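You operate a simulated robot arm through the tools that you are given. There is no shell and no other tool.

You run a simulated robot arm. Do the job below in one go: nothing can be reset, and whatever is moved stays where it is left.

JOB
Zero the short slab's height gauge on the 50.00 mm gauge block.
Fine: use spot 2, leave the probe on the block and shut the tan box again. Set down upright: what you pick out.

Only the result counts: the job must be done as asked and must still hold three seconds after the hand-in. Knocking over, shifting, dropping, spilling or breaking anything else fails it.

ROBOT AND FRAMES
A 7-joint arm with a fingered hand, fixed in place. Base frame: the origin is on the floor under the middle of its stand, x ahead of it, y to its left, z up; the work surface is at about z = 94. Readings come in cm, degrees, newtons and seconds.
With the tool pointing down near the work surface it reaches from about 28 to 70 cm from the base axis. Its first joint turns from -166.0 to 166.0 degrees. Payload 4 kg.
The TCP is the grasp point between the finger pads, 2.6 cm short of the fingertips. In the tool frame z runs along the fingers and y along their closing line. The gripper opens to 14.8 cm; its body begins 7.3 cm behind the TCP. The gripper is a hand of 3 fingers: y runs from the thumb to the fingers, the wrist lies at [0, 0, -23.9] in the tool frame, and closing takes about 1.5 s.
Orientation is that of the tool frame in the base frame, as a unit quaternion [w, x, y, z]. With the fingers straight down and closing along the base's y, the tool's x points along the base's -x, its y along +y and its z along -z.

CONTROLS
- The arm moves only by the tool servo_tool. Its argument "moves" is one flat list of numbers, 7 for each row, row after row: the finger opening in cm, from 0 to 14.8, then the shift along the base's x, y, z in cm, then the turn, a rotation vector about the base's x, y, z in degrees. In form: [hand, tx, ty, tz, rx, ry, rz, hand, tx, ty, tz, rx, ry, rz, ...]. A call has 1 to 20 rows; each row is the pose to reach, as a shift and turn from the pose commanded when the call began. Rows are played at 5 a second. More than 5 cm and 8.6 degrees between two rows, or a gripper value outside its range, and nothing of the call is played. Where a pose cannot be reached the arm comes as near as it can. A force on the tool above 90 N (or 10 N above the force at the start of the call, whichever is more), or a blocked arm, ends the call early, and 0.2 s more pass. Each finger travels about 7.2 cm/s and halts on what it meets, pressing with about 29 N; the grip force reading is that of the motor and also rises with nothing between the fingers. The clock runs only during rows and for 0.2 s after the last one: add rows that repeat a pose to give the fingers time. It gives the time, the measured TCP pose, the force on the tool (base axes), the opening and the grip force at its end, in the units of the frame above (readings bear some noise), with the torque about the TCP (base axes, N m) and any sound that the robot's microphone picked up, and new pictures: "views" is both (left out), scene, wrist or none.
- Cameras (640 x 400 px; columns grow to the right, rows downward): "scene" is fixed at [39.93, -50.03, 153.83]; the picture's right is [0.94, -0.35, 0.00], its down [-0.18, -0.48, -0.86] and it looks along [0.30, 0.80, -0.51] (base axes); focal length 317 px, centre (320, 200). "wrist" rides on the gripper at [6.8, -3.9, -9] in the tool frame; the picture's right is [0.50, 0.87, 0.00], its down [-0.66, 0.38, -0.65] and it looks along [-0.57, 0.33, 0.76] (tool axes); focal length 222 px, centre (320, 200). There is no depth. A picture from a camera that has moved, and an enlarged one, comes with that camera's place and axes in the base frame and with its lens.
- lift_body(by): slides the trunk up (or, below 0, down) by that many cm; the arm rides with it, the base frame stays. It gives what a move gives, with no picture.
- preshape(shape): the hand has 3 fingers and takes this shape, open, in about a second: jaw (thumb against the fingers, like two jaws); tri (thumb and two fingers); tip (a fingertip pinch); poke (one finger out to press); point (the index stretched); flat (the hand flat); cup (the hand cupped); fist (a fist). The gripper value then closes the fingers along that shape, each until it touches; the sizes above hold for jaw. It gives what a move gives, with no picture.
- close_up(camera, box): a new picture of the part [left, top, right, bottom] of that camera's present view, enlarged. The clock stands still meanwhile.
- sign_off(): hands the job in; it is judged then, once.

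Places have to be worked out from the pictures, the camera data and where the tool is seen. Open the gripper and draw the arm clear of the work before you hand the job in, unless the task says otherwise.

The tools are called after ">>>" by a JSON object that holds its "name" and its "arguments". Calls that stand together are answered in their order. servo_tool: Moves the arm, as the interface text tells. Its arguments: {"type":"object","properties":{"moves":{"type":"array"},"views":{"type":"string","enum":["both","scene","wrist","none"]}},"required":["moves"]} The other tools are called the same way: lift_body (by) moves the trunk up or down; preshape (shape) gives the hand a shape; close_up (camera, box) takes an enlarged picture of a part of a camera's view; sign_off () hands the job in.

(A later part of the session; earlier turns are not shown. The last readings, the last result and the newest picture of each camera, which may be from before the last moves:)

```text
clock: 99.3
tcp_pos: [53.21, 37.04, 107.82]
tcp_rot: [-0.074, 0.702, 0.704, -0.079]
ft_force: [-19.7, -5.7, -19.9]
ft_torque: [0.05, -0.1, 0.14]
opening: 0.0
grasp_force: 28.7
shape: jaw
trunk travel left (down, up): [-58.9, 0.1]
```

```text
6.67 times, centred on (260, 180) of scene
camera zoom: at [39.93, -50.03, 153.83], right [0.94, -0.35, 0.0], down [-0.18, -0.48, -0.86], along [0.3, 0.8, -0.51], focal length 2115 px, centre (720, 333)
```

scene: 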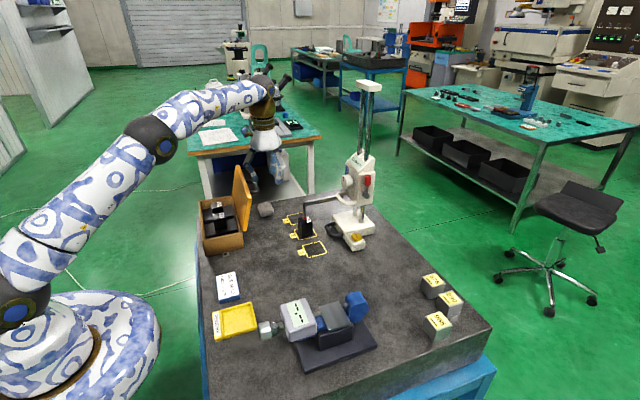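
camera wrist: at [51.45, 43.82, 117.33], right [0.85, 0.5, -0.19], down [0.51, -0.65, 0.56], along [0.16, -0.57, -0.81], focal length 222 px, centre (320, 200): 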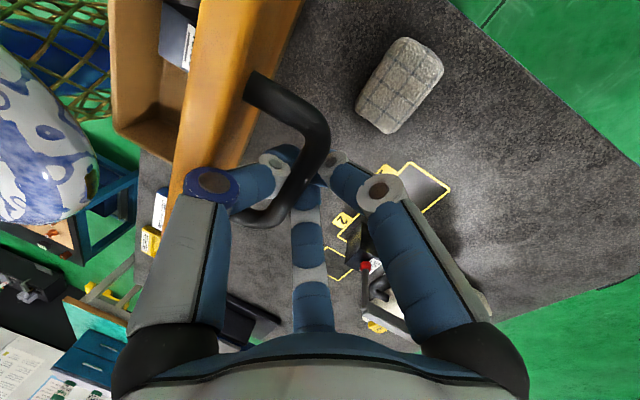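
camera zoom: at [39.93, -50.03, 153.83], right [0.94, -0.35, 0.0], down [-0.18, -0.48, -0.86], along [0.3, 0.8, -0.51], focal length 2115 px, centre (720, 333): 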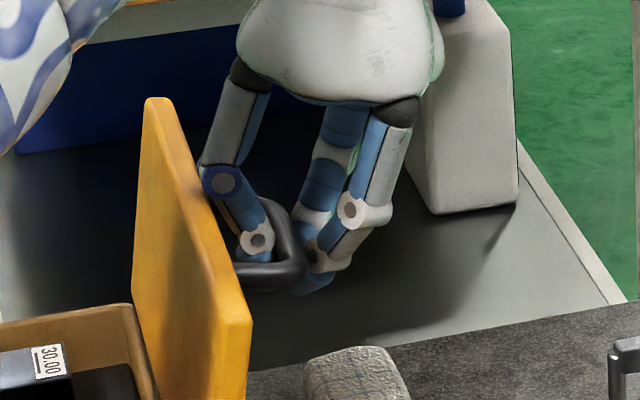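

The force flipped to a radial pull of 28 N, meaning the bar is caught snugly and the arm is stiff. I relax inward 2–3 mm and then follow the closing arc about 12°.

>>> {"name": "servo_tool", "arguments": {"moves": [0, -0.2, 0, -0.2, 0, 0, 0, 0, -0.55, 0, 0.1, 0, 0, 0, 0, -1.0, 0, 0.45, 0, 0, 0, 0, -1.45, 0, 0.75, 0, 0, 0, 0, -1.86, 0, 1.0, 0, 0, 0, 0, -1.86, 0, 1.0, 0, 0, 0], "views": "wrist"}}

>>> {"name": "close_up", "arguments": {"camera": "scene", "box": [200, 140, 300, 240]}}

```text
clock: 100.7
tcp_pos: [52.29, 37.55, 109.05]
tcp_rot: [-0.075, 0.703, 0.703, -0.08]
ft_force: [-33.7, -28.3, -53.3]
ft_torque: [-0.17, -0.87, 0.6]
opening: 0.0
grasp_force: 28.6
shape: jaw
out of reach, approached as far as the arm can: row 2, 3, 4, 5, 6
trunk travel left (down, up): [-58.9, 0.1]
camera wrist: at [50.62, 44.33, 118.65], right [0.84, 0.5, -0.19], down [0.51, -0.65, 0.56], along [0.15, -0.57, -0.81], focal length 222 px, centre (320, 200)
```

wrist: 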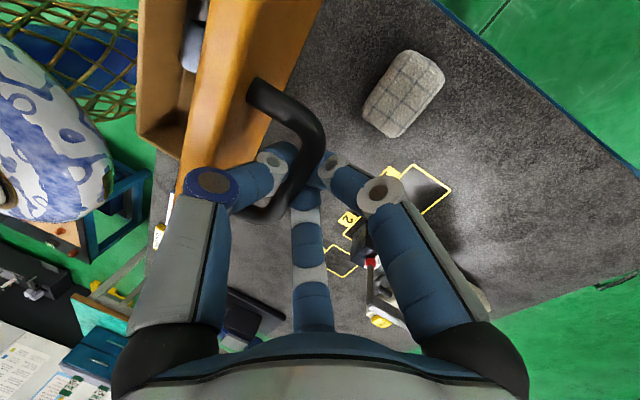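

```text
4.00 times, centred on (250, 190) of scene
camera zoom: at [39.93, -50.03, 153.83], right [0.94, -0.35, 0.0], down [-0.18, -0.48, -0.86], along [0.3, 0.8, -0.51], focal length 1269 px, centre (600, 240)
```

zoom: 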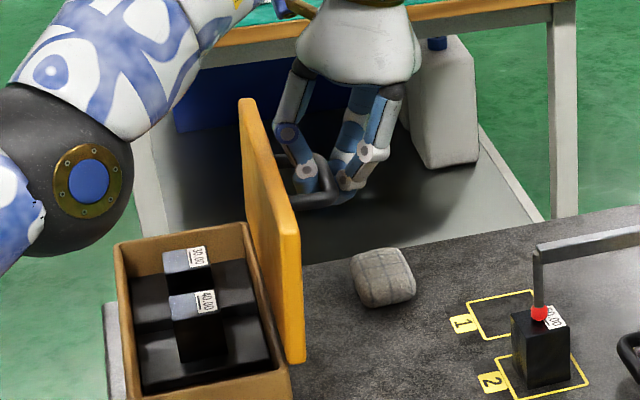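

The arm is near its stretch limit with this tilt and is pulling the lid hard. I immediately relax downward and untilt the tool by 12° to regain reach.

>>> {"name": "servo_tool", "arguments": {"moves": [0, -0.1, -0.3, -0.5, 0, -2, 0, 0, -0.25, -0.6, -0.9, 0, -5, 0, 0, -0.36, -0.8, -1.2, 0, -8, 0, 0, -0.36, -0.8, -1.2, 0, -12, 0, 0, -0.36, -0.8, -1.2, 0, -12, 0], "views": "wrist"}}

>>> {"name": "close_up", "arguments": {"camera": "scene", "box": [200, 140, 300, 240]}}

```text
clock: 101.9
tcp_pos: [55.06, 39.14, 109.62]
tcp_rot: [-0.001, 0.707, 0.707, -0.005]
ft_force: [-44.9, -37.0, -18.8]
ft_torque: [-0.88, 0.36, 1.35]
opening: 0.0
grasp_force: 29.2
shape: jaw
out of reach, approached as far as the arm can: row 1, 2, 3, 4, 5
trunk travel left (down, up): [-58.9, 0.1]
camera wrist: at [51.41, 46.03, 118.67], right [0.87, 0.5, -0.01], down [0.38, -0.65, 0.65], along [0.32, -0.57, -0.76], focal length 222 px, centre (320, 200)
```

wrist: 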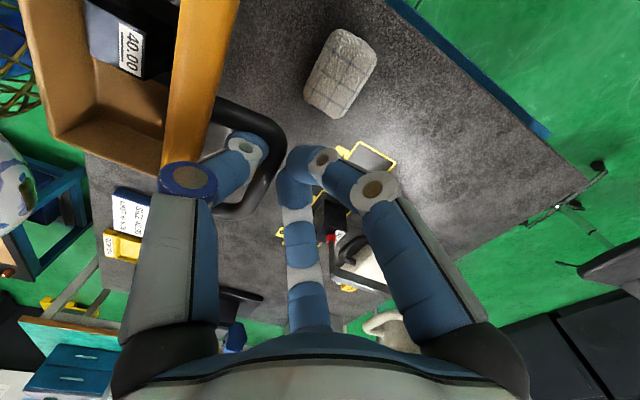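

```text
4.00 times, centred on (250, 190) of scene
camera zoom: at [39.93, -50.03, 153.83], right [0.94, -0.35, 0.0], down [-0.18, -0.48, -0.86], along [0.3, 0.8, -0.51], focal length 1269 px, centre (600, 240)
```

zoom: 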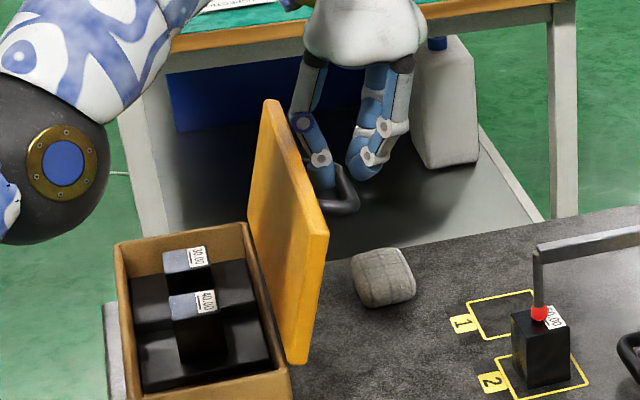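

The hand was dragged outward — the commanded pose has drifted beyond reach while the lid is back at its stop. I relieve this by commanding a clear move back in −x and −y.

>>> {"name": "servo_tool", "arguments": {"moves": [0, -0.8, -0.7, -0.2, 0, 0, 0, 0, -1.6, -1.4, -0.4, 0, 0, 0, 0, -1.6, -1.4, -0.4, 0, 0, 0], "views": "wrist"}}

>>> {"name": "close_up", "arguments": {"camera": "scene", "box": [200, 140, 300, 240]}}

```text
clock: 102.7
tcp_pos: [55.06, 39.28, 109.7]
tcp_rot: [-0.001, 0.707, 0.707, -0.006]
ft_force: [-44.1, -37.7, -23.9]
ft_torque: [-0.91, 0.13, 1.41]
opening: 0.0
grasp_force: 28.9
shape: jaw
out of reach, approached as far as the arm can: row 1, 2, 3
trunk travel left (down, up): [-58.9, 0.1]
camera wrist: at [51.42, 46.05, 118.76], right [0.87, 0.5, -0.01], down [0.38, -0.65, 0.65], along [0.32, -0.57, -0.76], focal length 222 px, centre (320, 200)
```

wrist: 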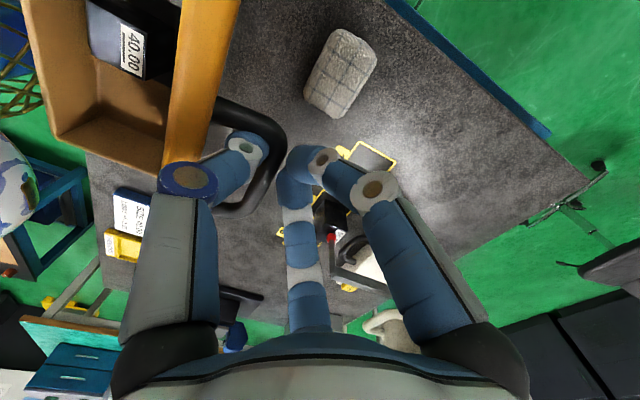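

```text
4.00 times, centred on (250, 190) of scene
camera zoom: at [39.93, -50.03, 153.83], right [0.94, -0.35, 0.0], down [-0.18, -0.48, -0.86], along [0.3, 0.8, -0.51], focal length 1269 px, centre (600, 240)
```

zoom: 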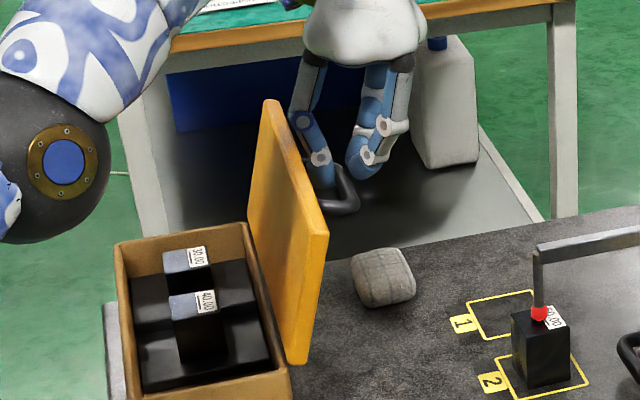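

The arm is stuck at full stretch while hooked. I release the hook by opening the fingers, without moving the arm.

>>> {"name": "servo_tool", "arguments": {"moves": [1, 0, 0, 0, 0, 0, 0, 2, 0, 0, 0, 0, 0, 0, 3, 0, 0, 0, 0, 0, 0, 4, 0, 0, 0, 0, 0, 0, 5, 0, 0, 0, 0, 0, 0, 5, 0, 0, 0, 0, 0, 0], "views": "wrist"}}

>>> {"name": "close_up", "arguments": {"camera": "scene", "box": [200, 140, 300, 240]}}

```text
clock: 104.1
tcp_pos: [55.45, 39.34, 109.6]
tcp_rot: [-0.002, 0.707, 0.707, -0.003]
ft_force: [-10.1, -34.9, -14.6]
ft_torque: [-0.77, -0.35, 1.61]
opening: 6.16
grasp_force: 0.0
shape: jaw
trunk travel left (down, up): [-58.9, 0.1]
camera wrist: at [51.81, 46.13, 118.69], right [0.87, 0.5, -0.01], down [0.38, -0.65, 0.65], along [0.32, -0.57, -0.76], focal length 222 px, centre (320, 200)
```

wrist: 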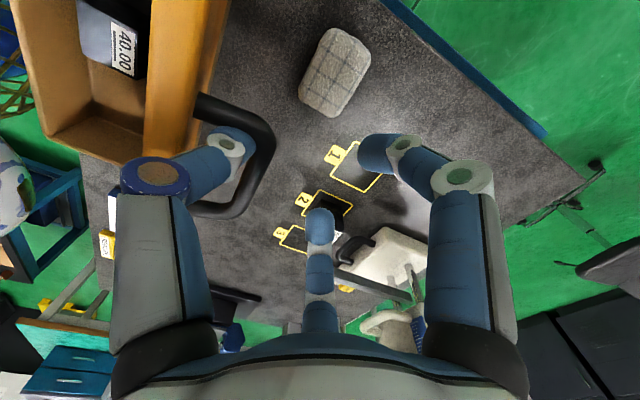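

```text
4.00 times, centred on (250, 190) of scene
camera zoom: at [39.93, -50.03, 153.83], right [0.94, -0.35, 0.0], down [-0.18, -0.48, -0.86], along [0.3, 0.8, -0.51], focal length 1269 px, centre (600, 240)
```

zoom: 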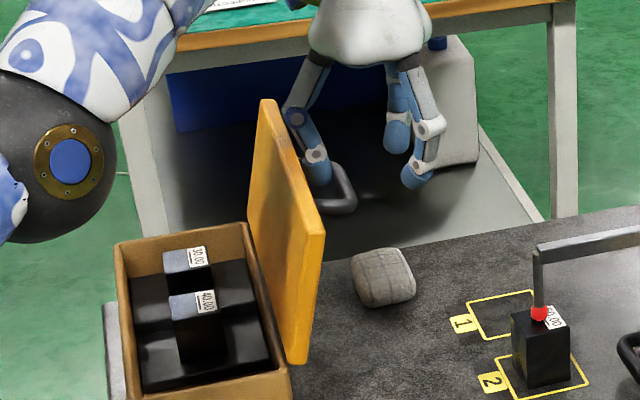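

Released in x; now the thumb presses the handle's +y leg (−35 N). I move −y by 2.2 cm to centre it in the loop.

>>> {"name": "servo_tool", "arguments": {"moves": [6, 0, -0.6, 0, 0, 0, 0, 6, 0, -1.2, 0, 0, 0, 0, 6, 0, -1.8, 0, 0, 0, 0, 6, 0, -2.4, 0, 0, 0, 0, 6, 0, -2.4, 0, 0, 0, 0], "views": "wrist"}}

>>> {"name": "close_up", "arguments": {"camera": "wrist", "box": [120, 60, 360, 260]}}

```text
clock: 105.3
tcp_pos: [56.25, 38.57, 109.79]
tcp_rot: [-0.001, 0.706, 0.708, 0.0]
ft_force: [-12.1, 11.4, 11.3]
ft_torque: [0.25, 0.77, -0.61]
opening: 7.43
grasp_force: 0.0
shape: jaw
out of reach, approached as far as the arm can: row 1, 2, 3, 4, 5
trunk travel left (down, up): [-58.9, 0.1]
camera wrist: at [52.62, 45.29, 118.95], right [0.87, 0.5, 0.0], down [0.38, -0.65, 0.65], along [0.33, -0.57, -0.76], focal length 222 px, centre (320, 200)
```

wrist: 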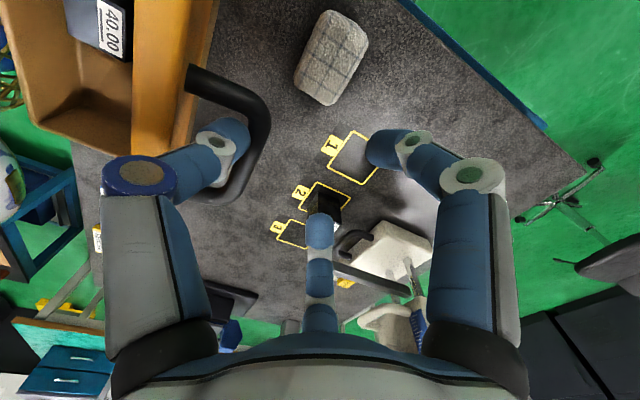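

```text
2.00 times, centred on (240, 160) of wrist
camera zoom: at [52.62, 45.29, 118.95], right [0.87, 0.5, 0.0], down [0.38, -0.65, 0.65], along [0.33, -0.57, -0.76], focal length 444 px, centre (480, 280)
```

zoom: 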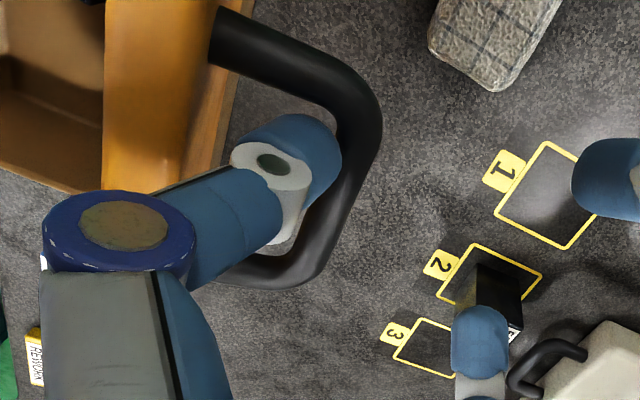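

The wrist is sliding along its maximum-reach sphere. I command a move inward in −x now that the thumb is free in the loop.

>>> {"name": "servo_tool", "arguments": {"moves": [7, -0.7, 0, 0, 0, 0, 0, 7, -1.4, 0, 0, 0, 0, 0, 7, -2.1, 0, 0, 0, 0, 0, 7, -2.1, 0, 0, 0, 0, 0], "views": "wrist"}}

>>> {"name": "close_up", "arguments": {"camera": "wrist", "box": [120, 60, 360, 260]}}

>>> {"name": "close_up", "arguments": {"camera": "scene", "box": [200, 140, 300, 240]}}

```text
clock: 106.3
tcp_pos: [55.75, 39.19, 110.1]
tcp_rot: [-0.001, 0.707, 0.707, -0.002]
ft_force: [-1.0, -0.6, 0.2]
ft_torque: [0.0, 0.08, 0.0]
opening: 7.21
grasp_force: 0.1
shape: jaw
out of reach, approached as far as the arm can: row 1, 2, 3, 4
trunk travel left (down, up): [-58.9, 0.1]
camera wrist: at [52.1, 45.92, 119.15], right [0.87, 0.5, 0.0], down [0.38, -0.65, 0.65], along [0.32, -0.57, -0.76], focal length 222 px, centre (320, 200)
```

wrist: 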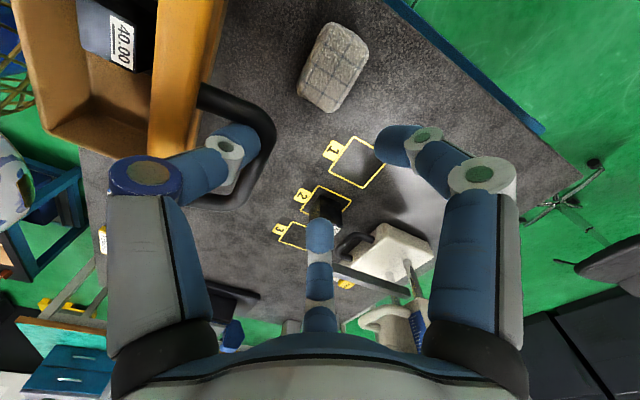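

```text
2.00 times, centred on (240, 160) of wrist
camera zoom: at [52.1, 45.92, 119.15], right [0.87, 0.5, 0.0], down [0.38, -0.65, 0.65], along [0.32, -0.57, -0.76], focal length 444 px, centre (480, 280)
```

zoom: 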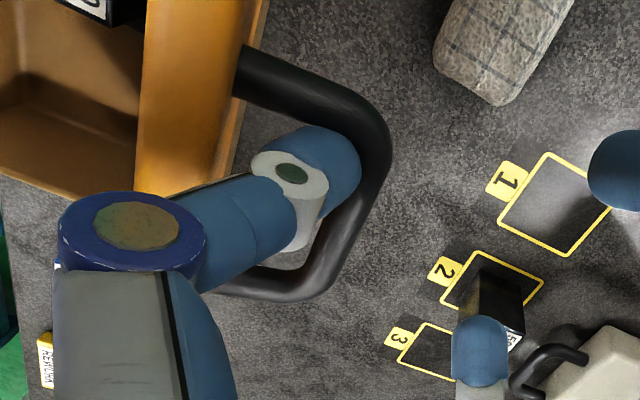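

```text
4.00 times, centred on (250, 190) of scene
camera zoom: at [39.93, -50.03, 153.83], right [0.94, -0.35, 0.0], down [-0.18, -0.48, -0.86], along [0.3, 0.8, -0.51], focal length 1269 px, centre (600, 240)
```

zoom: 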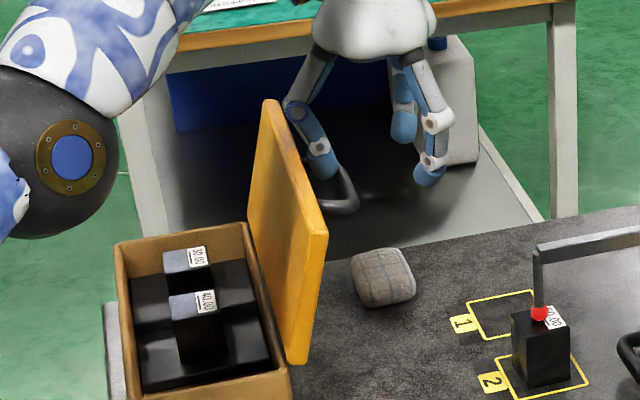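

Forces are zero now and the thumb is inside the loop with the tool upright, exactly like the earlier release situation. I go to that proven pose: y 36.7, z ≈105, opening 6.

>>> {"name": "servo_tool", "arguments": {"moves": [7, 0, -1.2, -0.3, 0, 0, 0, 7, 0, -2.4, -0.8, 0, 0, 0, 6.5, 0, -2.5, -2, 0, 0, 0, 6.2, 0, -2.5, -3.5, 0, 0, 0, 6, 0, -2.5, -5, 0, 0, 0, 6, 0, -2.5, -5, 0, 0, 0], "views": "wrist"}}

>>> {"name": "close_up", "arguments": {"camera": "wrist", "box": [120, 60, 360, 260]}}

>>> {"name": "close_up", "arguments": {"camera": "scene", "box": [200, 140, 300, 240]}}

```text
clock: 107.7
tcp_pos: [57.4, 38.14, 105.91]
tcp_rot: [-0.001, 0.706, 0.708, -0.002]
ft_force: [-34.1, -6.1, 9.1]
ft_torque: [0.06, 0.05, 0.33]
opening: 7.92
grasp_force: 0.1
shape: jaw
out of reach, approached as far as the arm can: row 1, 2, 3, 4, 5, 6
trunk travel left (down, up): [-58.9, 0.1]
camera wrist: at [53.7, 44.95, 114.83], right [0.87, 0.5, -0.01], down [0.38, -0.65, 0.65], along [0.32, -0.57, -0.76], focal length 222 px, centre (320, 200)
```

wrist: 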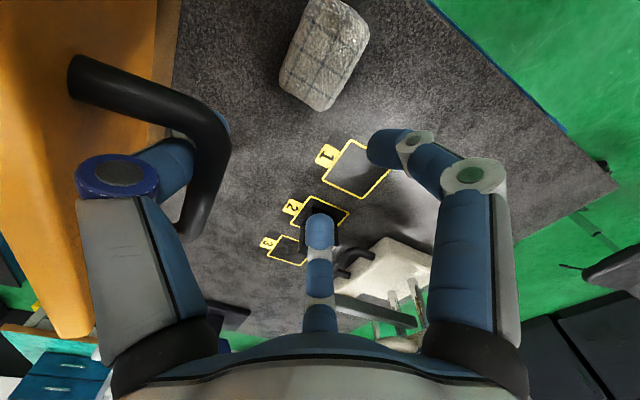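

```text
2.00 times, centred on (240, 160) of wrist
camera zoom: at [53.7, 44.95, 114.83], right [0.87, 0.5, -0.01], down [0.38, -0.65, 0.65], along [0.32, -0.57, -0.76], focal length 444 px, centre (480, 280)
```

zoom: 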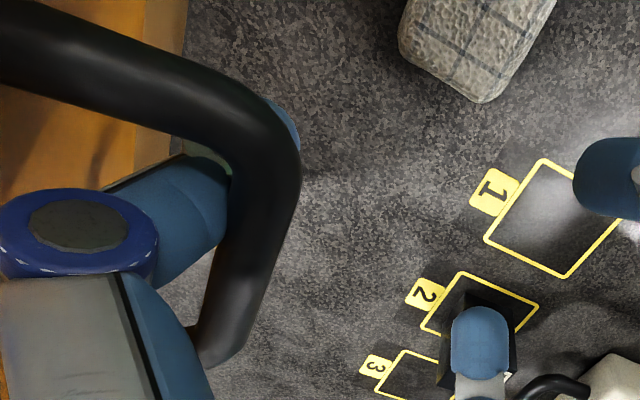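

```text
4.00 times, centred on (250, 190) of scene
camera zoom: at [39.93, -50.03, 153.83], right [0.94, -0.35, 0.0], down [-0.18, -0.48, -0.86], along [0.3, 0.8, -0.51], focal length 1269 px, centre (600, 240)
```

zoom: 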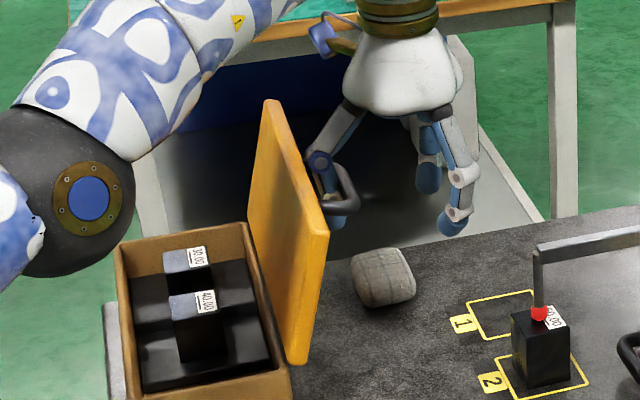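

The IK is locked at the straight-arm limit. I ask for a clearly inward motion with some untilt (wrist toward the robot), letting the thumb inside the loop carry the lid along toward closing.

>>> {"name": "servo_tool", "arguments": {"moves": [7, -0.8, -0.3, 0.3, 0, -3, 0, 7, -1.6, -0.6, 0.6, 0, -6, 0, 7, -2.4, -0.9, 0.9, 0, -9, 0, 7, -3.2, -1.2, 1.2, 0, -12, 0, 7, -3.2, -1.2, 1.2, 0, -12, 0], "views": "wrist"}}

>>> {"name": "close_up", "arguments": {"camera": "scene", "box": [200, 140, 300, 240]}}

```text
clock: 108.5
tcp_pos: [58.45, 39.21, 107.03]
tcp_rot: [0.051, 0.704, 0.707, 0.028]
ft_force: [-47.5, -45.5, -16.1]
ft_torque: [0.14, -1.21, 3.4]
opening: 8.82
grasp_force: 0.0
shape: jaw
out of reach, approached as far as the arm can: row 1, 2, 3
trunk travel left (down, up): [-58.9, 0.1]
stopped in row 3: the force on the tool passed its limit at 98 N (the readings are from after the stop); the commanded pose is now the measured one
camera wrist: at [53.72, 46.22, 115.4], right [0.86, 0.51, 0.08], down [0.3, -0.63, 0.71], along [0.41, -0.59, -0.7], focal length 222 px, centre (320, 200)
```

wrist: 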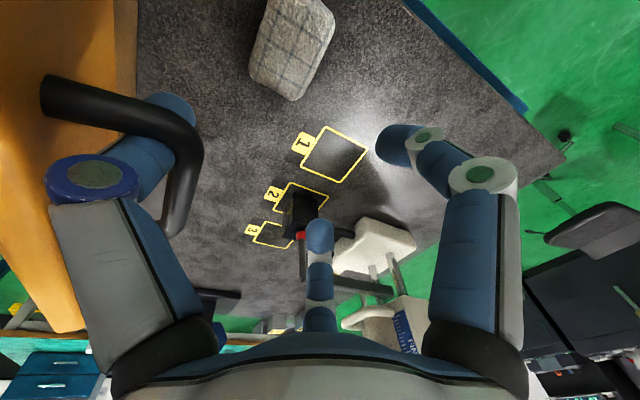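

```text
4.00 times, centred on (250, 190) of scene
camera zoom: at [39.93, -50.03, 153.83], right [0.94, -0.35, 0.0], down [-0.18, -0.48, -0.86], along [0.3, 0.8, -0.51], focal length 1269 px, centre (600, 240)
```

zoom: 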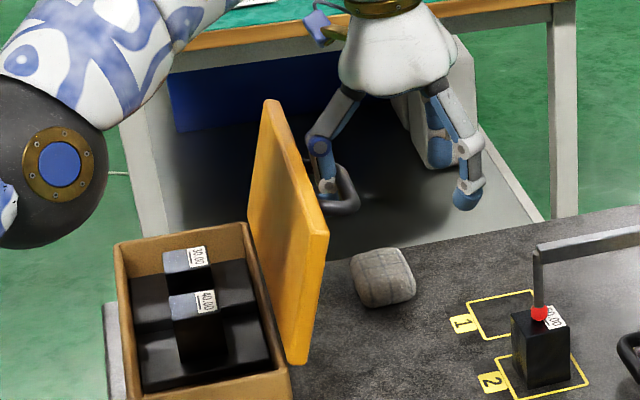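

The arm swung outward again and stopped on force; the commanded pose is reset to the measured one. I open the hand fully, which straightens the thumb and frees it from the bar.

>>> {"name": "servo_tool", "arguments": {"moves": [10, 0, 0, 0, 0, 0, 0, 11.5, 0, 0, 0, 0, 0, 0, 13, 0, 0, 0, 0, 0, 0, 14.5, 0, 0, 0, 0, 0, 0, 14.8, 0, 0, 0, 0, 0, 0], "views": "wrist"}}

>>> {"name": "close_up", "arguments": {"camera": "scene", "box": [200, 140, 320, 240]}}

```text
clock: 109.7
tcp_pos: [59.03, 39.25, 107.38]
tcp_rot: [0.05, 0.705, 0.706, 0.036]
ft_force: [-4.3, -46.5, 12.0]
ft_torque: [0.13, 0.84, 3.72]
opening: 14.81
grasp_force: 0.1
shape: jaw
trunk travel left (down, up): [-58.9, 0.1]
camera wrist: at [54.15, 46.16, 115.77], right [0.86, 0.5, 0.1], down [0.3, -0.64, 0.71], along [0.42, -0.58, -0.7], focal length 222 px, centre (320, 200)
```

wrist: 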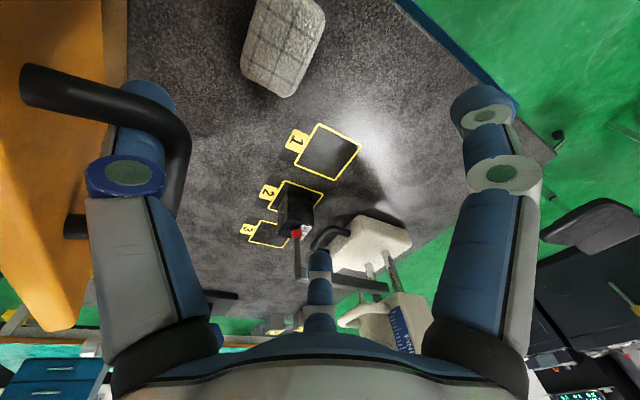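

```text
4.00 times, centred on (260, 190) of scene
camera zoom: at [39.93, -50.03, 153.83], right [0.94, -0.35, 0.0], down [-0.18, -0.48, -0.86], along [0.3, 0.8, -0.51], focal length 1269 px, centre (560, 240)
```

zoom: 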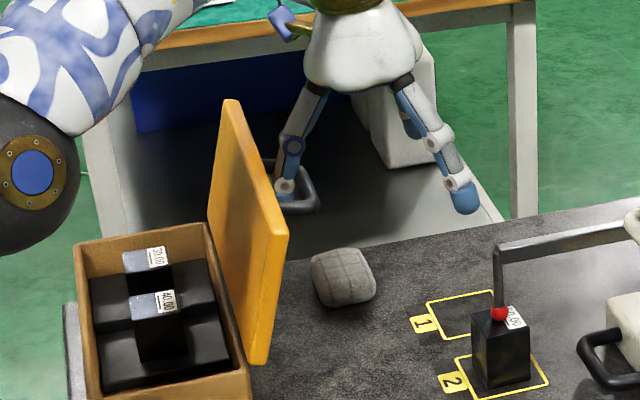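

Fully open, the thumb is straight and only presses the handle's +y leg. I rise along the reachable arc (mostly up, slightly inward) to pull the thumb out of the loop.

>>> {"name": "servo_tool", "arguments": {"moves": [14.8, -0.1, -0.5, 0.4, 0, 0, 0, 14.8, -0.3, -0.8, 1.3, 0, 0, 0, 14.8, -0.6, -1.0, 2.6, 0, 0, 0, 14.8, -1.0, -1.2, 4.0, 0, 0, 0, 14.8, -1.5, -1.4, 5.6, 0, 0, 0, 14.8, -2.0, -1.7, 7, 0, 0, 0, 14.8, -2.0, -1.7, 7, 0, 0, 0], "views": "wrist"}}

>>> {"name": "close_up", "arguments": {"camera": "scene", "box": [200, 140, 320, 240]}}

```text
clock: 111.3
tcp_pos: [57.36, 38.35, 114.13]
tcp_rot: [0.05, 0.705, 0.706, 0.033]
ft_force: [-1.0, 0.3, 0.3]
ft_torque: [0.0, 0.0, 0.01]
opening: 14.79
grasp_force: 0.0
shape: jaw
out of reach, approached as far as the arm can: row 6, 7
trunk travel left (down, up): [-58.9, 0.1]
camera wrist: at [52.64, 45.25, 122.48], right [0.86, 0.5, 0.09], down [0.3, -0.64, 0.71], along [0.41, -0.58, -0.7], focal length 222 px, centre (320, 200)
```

wrist: 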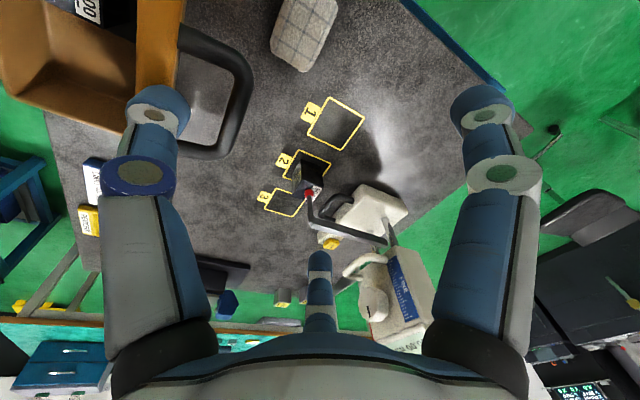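

```text
4.00 times, centred on (260, 190) of scene
camera zoom: at [39.93, -50.03, 153.83], right [0.94, -0.35, 0.0], down [-0.18, -0.48, -0.86], along [0.3, 0.8, -0.51], focal length 1269 px, centre (560, 240)
```

zoom: 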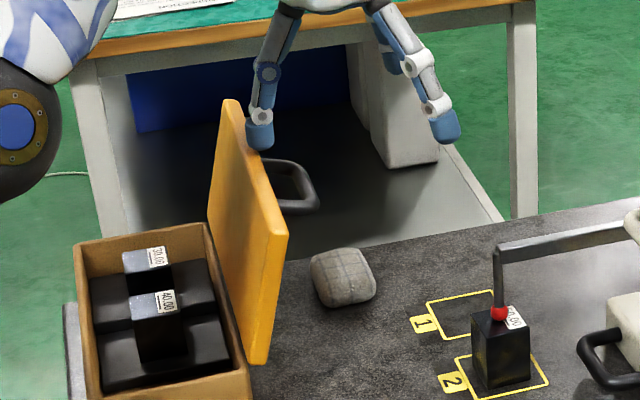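

The hand is free of the handle, and the lid still stands open. I move inward in −y while closing the fingers to get away from the reach limit.

>>> {"name": "servo_tool", "arguments": {"moves": [12, -0.5, -2, 0.3, 0, 0, 0, 9, -1, -4.5, 0.6, 0, 0, 0, 6, -1.5, -7, 1, 0, 2, 0, 3, -2, -9.5, 1.5, 0, 4, 0, 1, -3, -12, 2, 0, 5.5, 0, 0, -4, -14, 2.5, 0, 5.5, 0, 0, -4, -14, 2.5, 0, 5.5, 0], "views": "both"}}

>>> {"name": "close_up", "arguments": {"camera": "scene", "box": [280, 140, 400, 260]}}

```text
clock: 112.9
tcp_pos: [59.7, 28.02, 118.74]
tcp_rot: [0.017, 0.705, 0.709, 0.0]
ft_force: [0.7, 0.0, -0.5]
ft_torque: [-0.01, 0.04, 0.01]
opening: 0.01
grasp_force: 29.0
shape: jaw
out of reach, approached as far as the arm can: row 1, 2, 3, 4, 5, 6, 7
trunk travel left (down, up): [-58.9, 0.1]
camera wrist: at [55.7, 34.92, 127.54], right [0.86, 0.5, 0.01], down [0.37, -0.64, 0.68], along [0.35, -0.58, -0.73], focal length 222 px, centre (320, 200)
```

scene: 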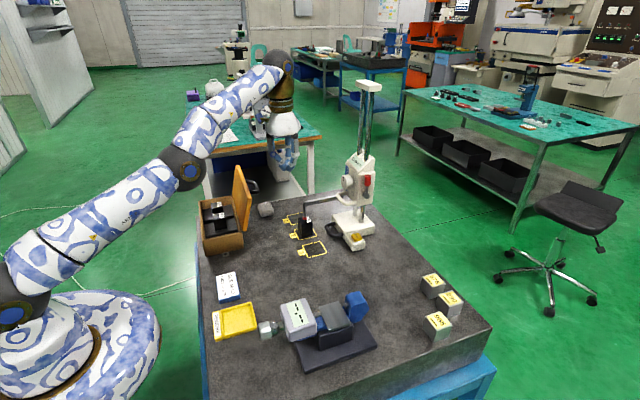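
wrist: 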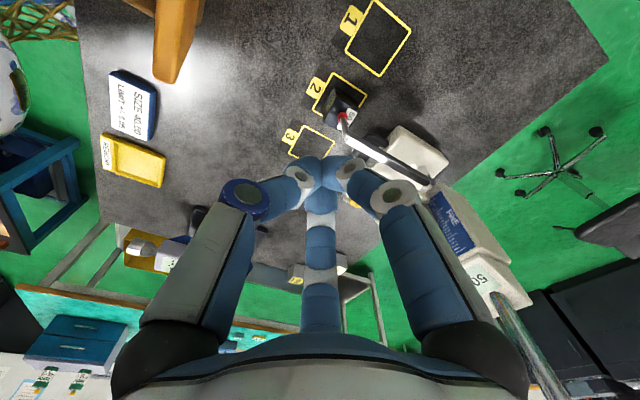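

```text
3.33 times, centred on (340, 200) of scene
camera zoom: at [39.93, -50.03, 153.83], right [0.94, -0.35, 0.0], down [-0.18, -0.48, -0.86], along [0.3, 0.8, -0.51], focal length 1058 px, centre (253, 200)
```

zoom: 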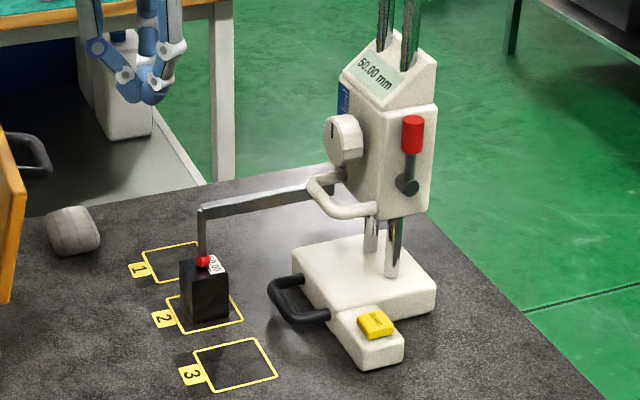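

The gauge still reads 50.00 and nothing else moved, but the arm remains straight at its limit. I give a longer series of rows commanding well inward to let the elbow bend.

>>> {"name": "servo_tool", "arguments": {"moves": [0, -2, -0.5, 0, 0, 0, 0, 0, -4, -1, 0, 0, 0, 0, 0, -6, -1.5, 0, 0, 0, 0, 0, -8, -2, 0, 0, 0, 0, 0, -10, -2.5, 0, 0, 0, 0, 0, -12, -3, 0, 0, 0, 0, 0, -12, -3, 0, 0, 0, 0, 0, -12, -3, 0, 0, 0, 0, 0, -12, -3, 0, 0, 0, 0], "views": "scene"}}

```text
clock: 114.9
tcp_pos: [56.57, 30.52, 121.86]
tcp_rot: [0.017, 0.706, 0.708, 0.0]
ft_force: [0.1, -0.3, 0.0]
ft_torque: [-0.02, 0.01, -0.03]
opening: 0.0
grasp_force: 29.0
shape: jaw
out of reach, approached as far as the arm can: row 1, 2, 3, 4, 5, 6, 7, 8, 9
trunk travel left (down, up): [-58.9, 0.1]
```

scene: 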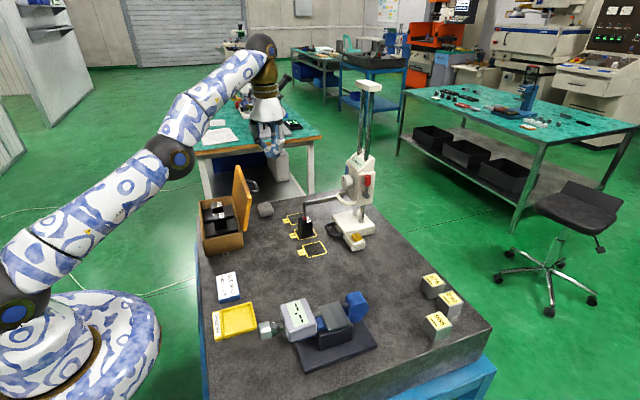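

The arm stays straight because the solver is at the singular pose. Moving the wrist downward in open space should start bending the elbow; I swing to the free area around y≈8 and then descend.

>>> {"name": "servo_tool", "arguments": {"moves": [0, 1, -4, 0, 0, 0, 0, 0, 2, -8, 0, 0, 0, 0, 0, 3, -12, 0, 0, 0, 0, 0, 3.5, -16, 0, 0, 0, 0, 0, 4, -20, 0, 0, 0, 0, 0, 4, -22, 0, 0, 0, 0, 0, 3, -22, -3, 0, 0, 0, 0, 2, -22, -6, 0, 0, 0, 0, 1, -22, -9, 0, 0, 0, 0, 0, -22, -12, 0, 0, 0, 0, -1, -22, -14, 0, 0, 0, 0, -1, -22, -14, 0, 0, 0], "views": "both"}}

```text
clock: 117.5
tcp_pos: [55.62, 8.4, 107.85]
tcp_rot: [0.016, 0.705, 0.709, 0.001]
ft_force: [0.0, -0.3, -0.7]
ft_torque: [0.01, -0.01, -0.01]
opening: 0.0
grasp_force: 29.1
shape: jaw
trunk travel left (down, up): [-58.9, 0.1]
camera wrist: at [51.63, 15.28, 116.61], right [0.86, 0.5, 0.01], down [0.36, -0.64, 0.68], along [0.35, -0.58, -0.73], focal length 222 px, centre (320, 200)
```

scene: 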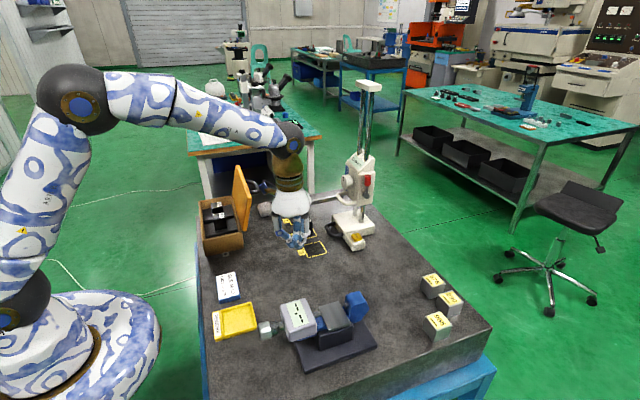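
wrist: 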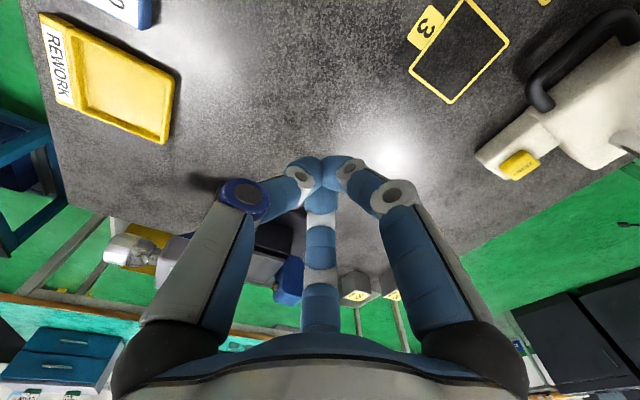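

The elbow is bent again and everything is free. I go back above the handle with the tool upright at x≈53, y≈36.7, z≈116 (well inside reach this time), opening to 4.

>>> {"name": "servo_tool", "arguments": {"moves": [0, -0.5, 3, 3, 0, 0, 0, 0, -1, 6, 6, 0, 0, 0, 0, -1.5, 10, 8, 0, 0, 0, 0, -2, 14, 8.3, 0, 0, 0, 1, -2.3, 18, 8.3, 0, 0, 0, 2, -2.5, 22, 8.3, 0, 0, 0, 3, -2.6, 26, 8.3, 0, 0, 0, 4, -2.6, 28.3, 8.3, 0, 0, 0, 4, -2.6, 28.3, 8.3, 0, 0, 0], "views": "wrist"}}

>>> {"name": "close_up", "arguments": {"camera": "scene", "box": [200, 130, 320, 240]}}

>>> {"name": "close_up", "arguments": {"camera": "wrist", "box": [160, 30, 400, 230]}}

```text
clock: 119.5
tcp_pos: [52.92, 36.66, 116.5]
tcp_rot: [0.017, 0.706, 0.708, 0.0]
ft_force: [0.5, -0.5, -0.1]
ft_torque: [-0.01, -0.03, 0.02]
opening: 3.96
grasp_force: 0.0
shape: jaw
trunk travel left (down, up): [-58.9, 0.1]
camera wrist: at [49.06, 43.58, 125.22], right [0.86, 0.5, 0.01], down [0.36, -0.64, 0.68], along [0.35, -0.58, -0.73], focal length 222 px, centre (320, 200)
```

wrist: 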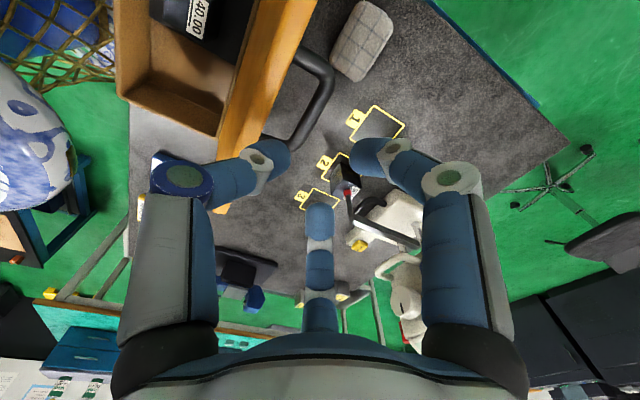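

```text
3.64 times, centred on (260, 185) of scene
camera zoom: at [39.93, -50.03, 153.83], right [0.94, -0.35, 0.0], down [-0.18, -0.48, -0.86], along [0.3, 0.8, -0.51], focal length 1154 px, centre (538, 254)
```

zoom: 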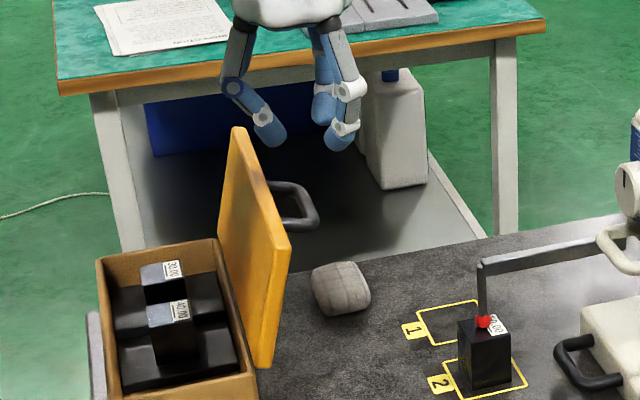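

```text
2.00 times, centred on (280, 130) of wrist
camera zoom: at [49.06, 43.58, 125.22], right [0.86, 0.5, 0.01], down [0.36, -0.64, 0.68], along [0.35, -0.58, -0.73], focal length 444 px, centre (400, 340)
```

zoom: 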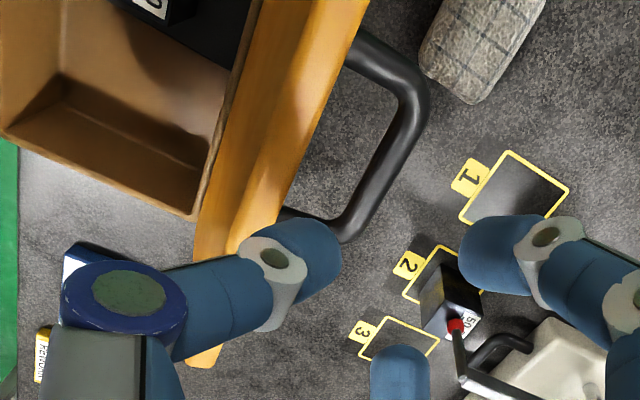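

Alignment is as planned: thumb tip at x≈50, between lid edge (≈48.5) and bar (≈52.1). I descend in steps to z≈108.5 and check.

>>> {"name": "servo_tool", "arguments": {"moves": [4, 0, 0.2, -2, 0, 0, 0, 4, 0, 0.3, -4, 0, 0, 0, 4, 0, 0.3, -5.5, 0, 0, 0, 4, 0, 0.3, -7, 0, 0, 0, 4, 0.1, 0.3, -8, 0, 0, 0, 4, 0.1, 0.3, -8, 0, 0, 0], "views": "wrist"}}

>>> {"name": "close_up", "arguments": {"camera": "wrist", "box": [160, 30, 400, 230]}}

>>> {"name": "close_up", "arguments": {"camera": "scene", "box": [200, 140, 300, 240]}}

```text
clock: 120.7
tcp_pos: [53.63, 36.89, 110.18]
tcp_rot: [0.019, 0.708, 0.705, 0.017]
ft_force: [11.2, -3.5, 33.8]
ft_torque: [-0.07, 1.92, 0.07]
opening: 3.93
grasp_force: 0.0
shape: jaw
trunk travel left (down, up): [-58.9, 0.1]
stopped in row 5: the force on the tool passed its limit at 106 N (the readings are from after the stop); the commanded pose is now the measured one
camera wrist: at [49.57, 43.7, 119.01], right [0.87, 0.5, 0.04], down [0.34, -0.66, 0.67], along [0.36, -0.57, -0.74], focal length 222 px, centre (320, 200)
```

wrist: 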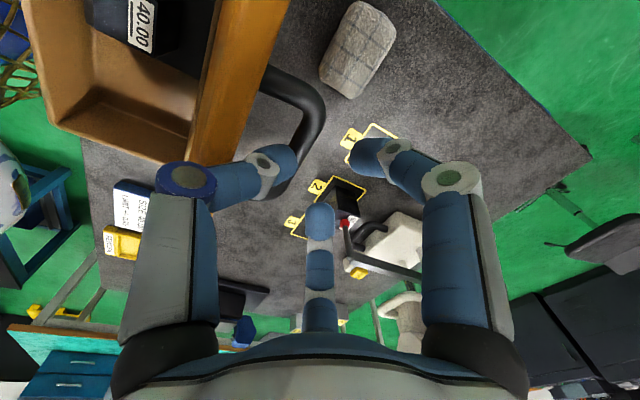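

```text
2.00 times, centred on (280, 130) of wrist
camera zoom: at [49.57, 43.7, 119.01], right [0.87, 0.5, 0.04], down [0.34, -0.66, 0.67], along [0.36, -0.57, -0.74], focal length 444 px, centre (400, 340)
```

zoom: 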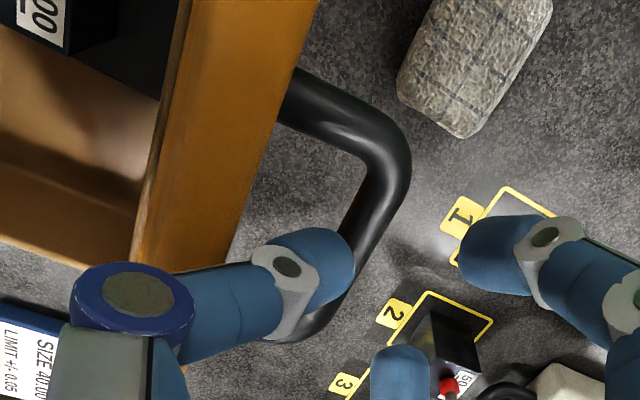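

```text
4.00 times, centred on (250, 190) of scene
camera zoom: at [39.93, -50.03, 153.83], right [0.94, -0.35, 0.0], down [-0.18, -0.48, -0.86], along [0.3, 0.8, -0.51], focal length 1269 px, centre (600, 240)
```

zoom: 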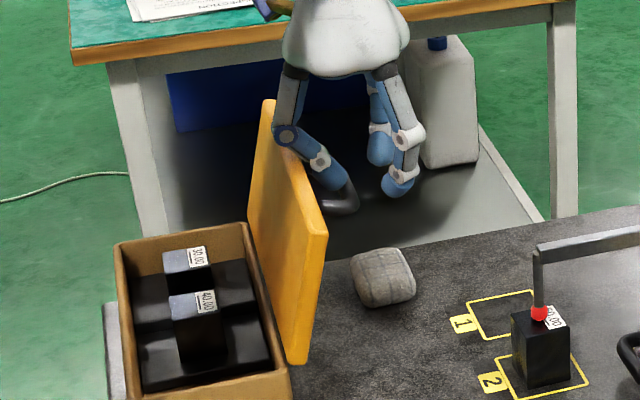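

The upright thumb jams between lid edge and bar, so I abandon hooking the handle. I lift out, and will instead straddle the lid's free edge near its −y end (thumb on the inside, two fingers outside) and ease it over.

>>> {"name": "servo_tool", "arguments": {"moves": [4, 0, 0, 1, 0, 0, 0, 4, 0, 0, 3, 0, 0, 0, 4.5, 0, -2, 5, 0, 0, 0, 5, -1, -4, 6.5, 0, 0, 0, 5, -2.5, -6.5, 6.5, 0, 0, 0, 5, -4.2, -8.2, 6.5, 0, 0, 0, 5, -5.6, -8.2, 6.5, 0, 0, 0, 5, -5.6, -8.2, 6.5, 0, 0, 0], "views": "wrist"}}

>>> {"name": "close_up", "arguments": {"camera": "wrist", "box": [160, 30, 400, 230]}}

>>> {"name": "close_up", "arguments": {"camera": "scene", "box": [200, 140, 300, 240]}}

```text
clock: 122.5
tcp_pos: [48.08, 28.92, 116.28]
tcp_rot: [0.018, 0.708, 0.706, 0.013]
ft_force: [-0.5, 0.7, -0.7]
ft_torque: [0.0, -0.02, 0.0]
opening: 4.99
grasp_force: 0.0
shape: jaw
trunk travel left (down, up): [-58.9, 0.1]
camera wrist: at [43.87, 35.73, 124.97], right [0.87, 0.5, 0.03], down [0.35, -0.65, 0.67], along [0.36, -0.57, -0.74], focal length 222 px, centre (320, 200)
```

wrist: 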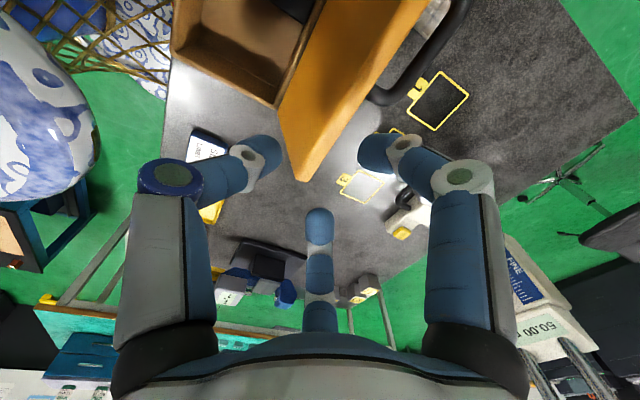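

```text
2.00 times, centred on (280, 130) of wrist
camera zoom: at [43.87, 35.73, 124.97], right [0.87, 0.5, 0.03], down [0.35, -0.65, 0.67], along [0.36, -0.57, -0.74], focal length 444 px, centre (400, 340)
```

zoom: 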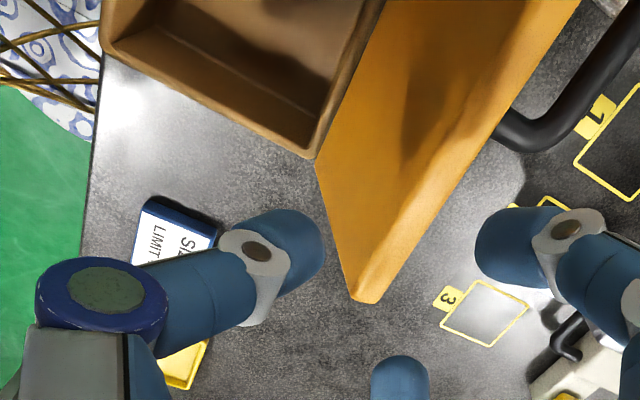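

```text
4.00 times, centred on (250, 190) of scene
camera zoom: at [39.93, -50.03, 153.83], right [0.94, -0.35, 0.0], down [-0.18, -0.48, -0.86], along [0.3, 0.8, -0.51], focal length 1269 px, centre (600, 240)
```

zoom: 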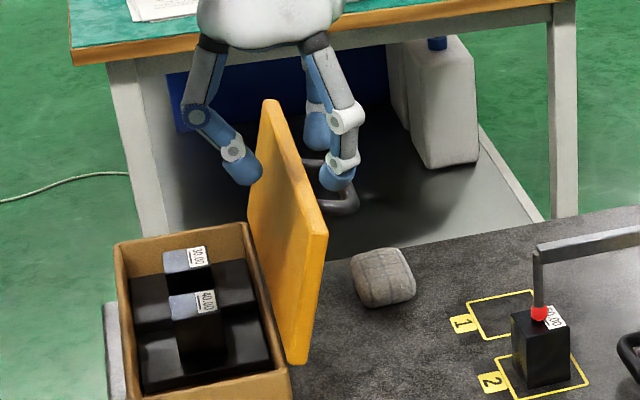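

The lid's free edge lies between thumb (inside) and the two fingers (outside). I descend so the tips overlap the lid edge by about 2.5 cm.

>>> {"name": "servo_tool", "arguments": {"moves": [5, 0.1, -0.3, -1.5, 0, 0, 0, 5, 0.1, -0.3, -3, 0, 0, 0, 5, 0.1, -0.3, -4.5, 0, 0, 0, 5, 0.1, -0.3, -6, 0, 0, 0, 5, 0.1, -0.3, -6, 0, 0, 0], "views": "wrist"}}

>>> {"name": "close_up", "arguments": {"camera": "wrist", "box": [160, 30, 400, 230]}}

>>> {"name": "close_up", "arguments": {"camera": "scene", "box": [200, 140, 300, 240]}}

```text
clock: 123.7
tcp_pos: [48.03, 28.63, 110.4]
tcp_rot: [0.017, 0.707, 0.707, 0.014]
ft_force: [0.5, -0.6, -1.0]
ft_torque: [0.03, -0.01, -0.02]
opening: 5.0
grasp_force: 0.0
shape: jaw
trunk travel left (down, up): [-58.9, 0.1]
camera wrist: at [43.93, 35.46, 119.14], right [0.87, 0.5, 0.03], down [0.35, -0.65, 0.67], along [0.36, -0.57, -0.74], focal length 222 px, centre (320, 200)
```

wrist: 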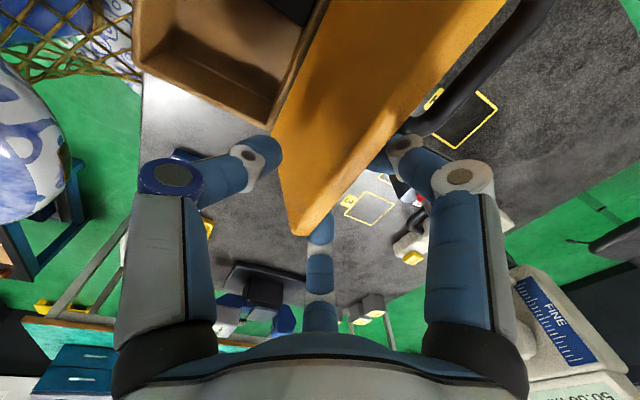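

```text
2.00 times, centred on (280, 130) of wrist
camera zoom: at [43.93, 35.46, 119.14], right [0.87, 0.5, 0.03], down [0.35, -0.65, 0.67], along [0.36, -0.57, -0.74], focal length 444 px, centre (400, 340)
```

zoom: 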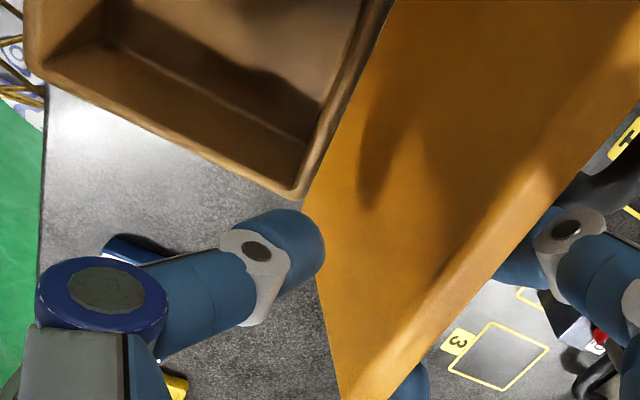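

```text
4.00 times, centred on (250, 190) of scene
camera zoom: at [39.93, -50.03, 153.83], right [0.94, -0.35, 0.0], down [-0.18, -0.48, -0.86], along [0.3, 0.8, -0.51], focal length 1269 px, centre (600, 240)
```

zoom: 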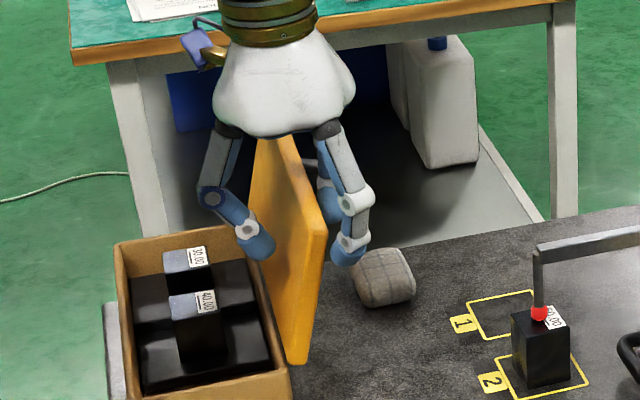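

The edge is straddled with no contact. I narrow the opening to 3.4 and then move −x slowly so the fingers push the lid over vertical onto the thumb.

>>> {"name": "servo_tool", "arguments": {"moves": [4.2, 0, 0, 0, 0, 0, 0, 3.4, 0, 0, 0, 0, 0, 0, 3.4, 0, 0, 0, 0, 0, 0, 3.4, -0.5, 0, 0, 0, 0, 0, 3.4, -1.0, 0, 0, 0, 0, 0, 3.4, -1.5, 0, 0.1, 0, 0, 0, 3.4, -2.0, 0, 0.1, 0, 0, 0, 3.4, -2.5, 0, 0.1, 0, 0, 0, 3.4, -3.0, 0, 0.1, 0, 0, 0, 3.4, -3.0, 0, 0.1, 0, 0, 0], "views": "wrist"}}

>>> {"name": "close_up", "arguments": {"camera": "scene", "box": [200, 140, 300, 240]}}

```text
clock: 125.9
tcp_pos: [44.99, 28.74, 110.29]
tcp_rot: [0.018, 0.707, 0.707, 0.013]
ft_force: [-1.1, 0.2, -0.2]
ft_torque: [0.03, 0.02, -0.01]
opening: 3.47
grasp_force: 0.1
shape: jaw
trunk travel left (down, up): [-58.9, 0.1]
camera wrist: at [40.94, 35.52, 119.18], right [0.87, 0.5, 0.03], down [0.35, -0.65, 0.67], along [0.36, -0.57, -0.74], focal length 222 px, centre (320, 200)
```

wrist: 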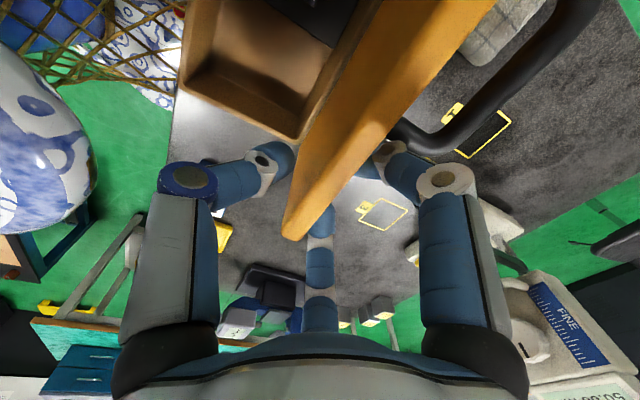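

```text
4.00 times, centred on (250, 190) of scene
camera zoom: at [39.93, -50.03, 153.83], right [0.94, -0.35, 0.0], down [-0.18, -0.48, -0.86], along [0.3, 0.8, -0.51], focal length 1269 px, centre (600, 240)
```

zoom: 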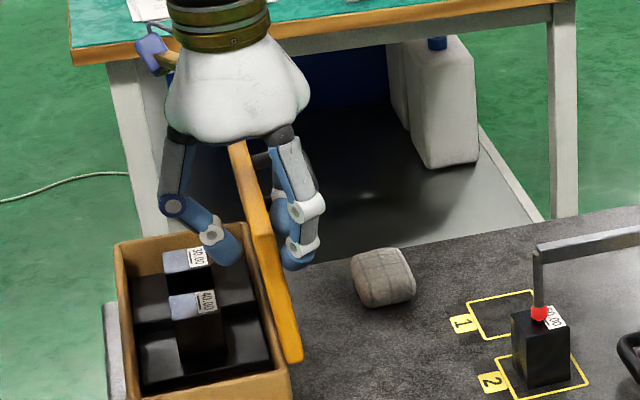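

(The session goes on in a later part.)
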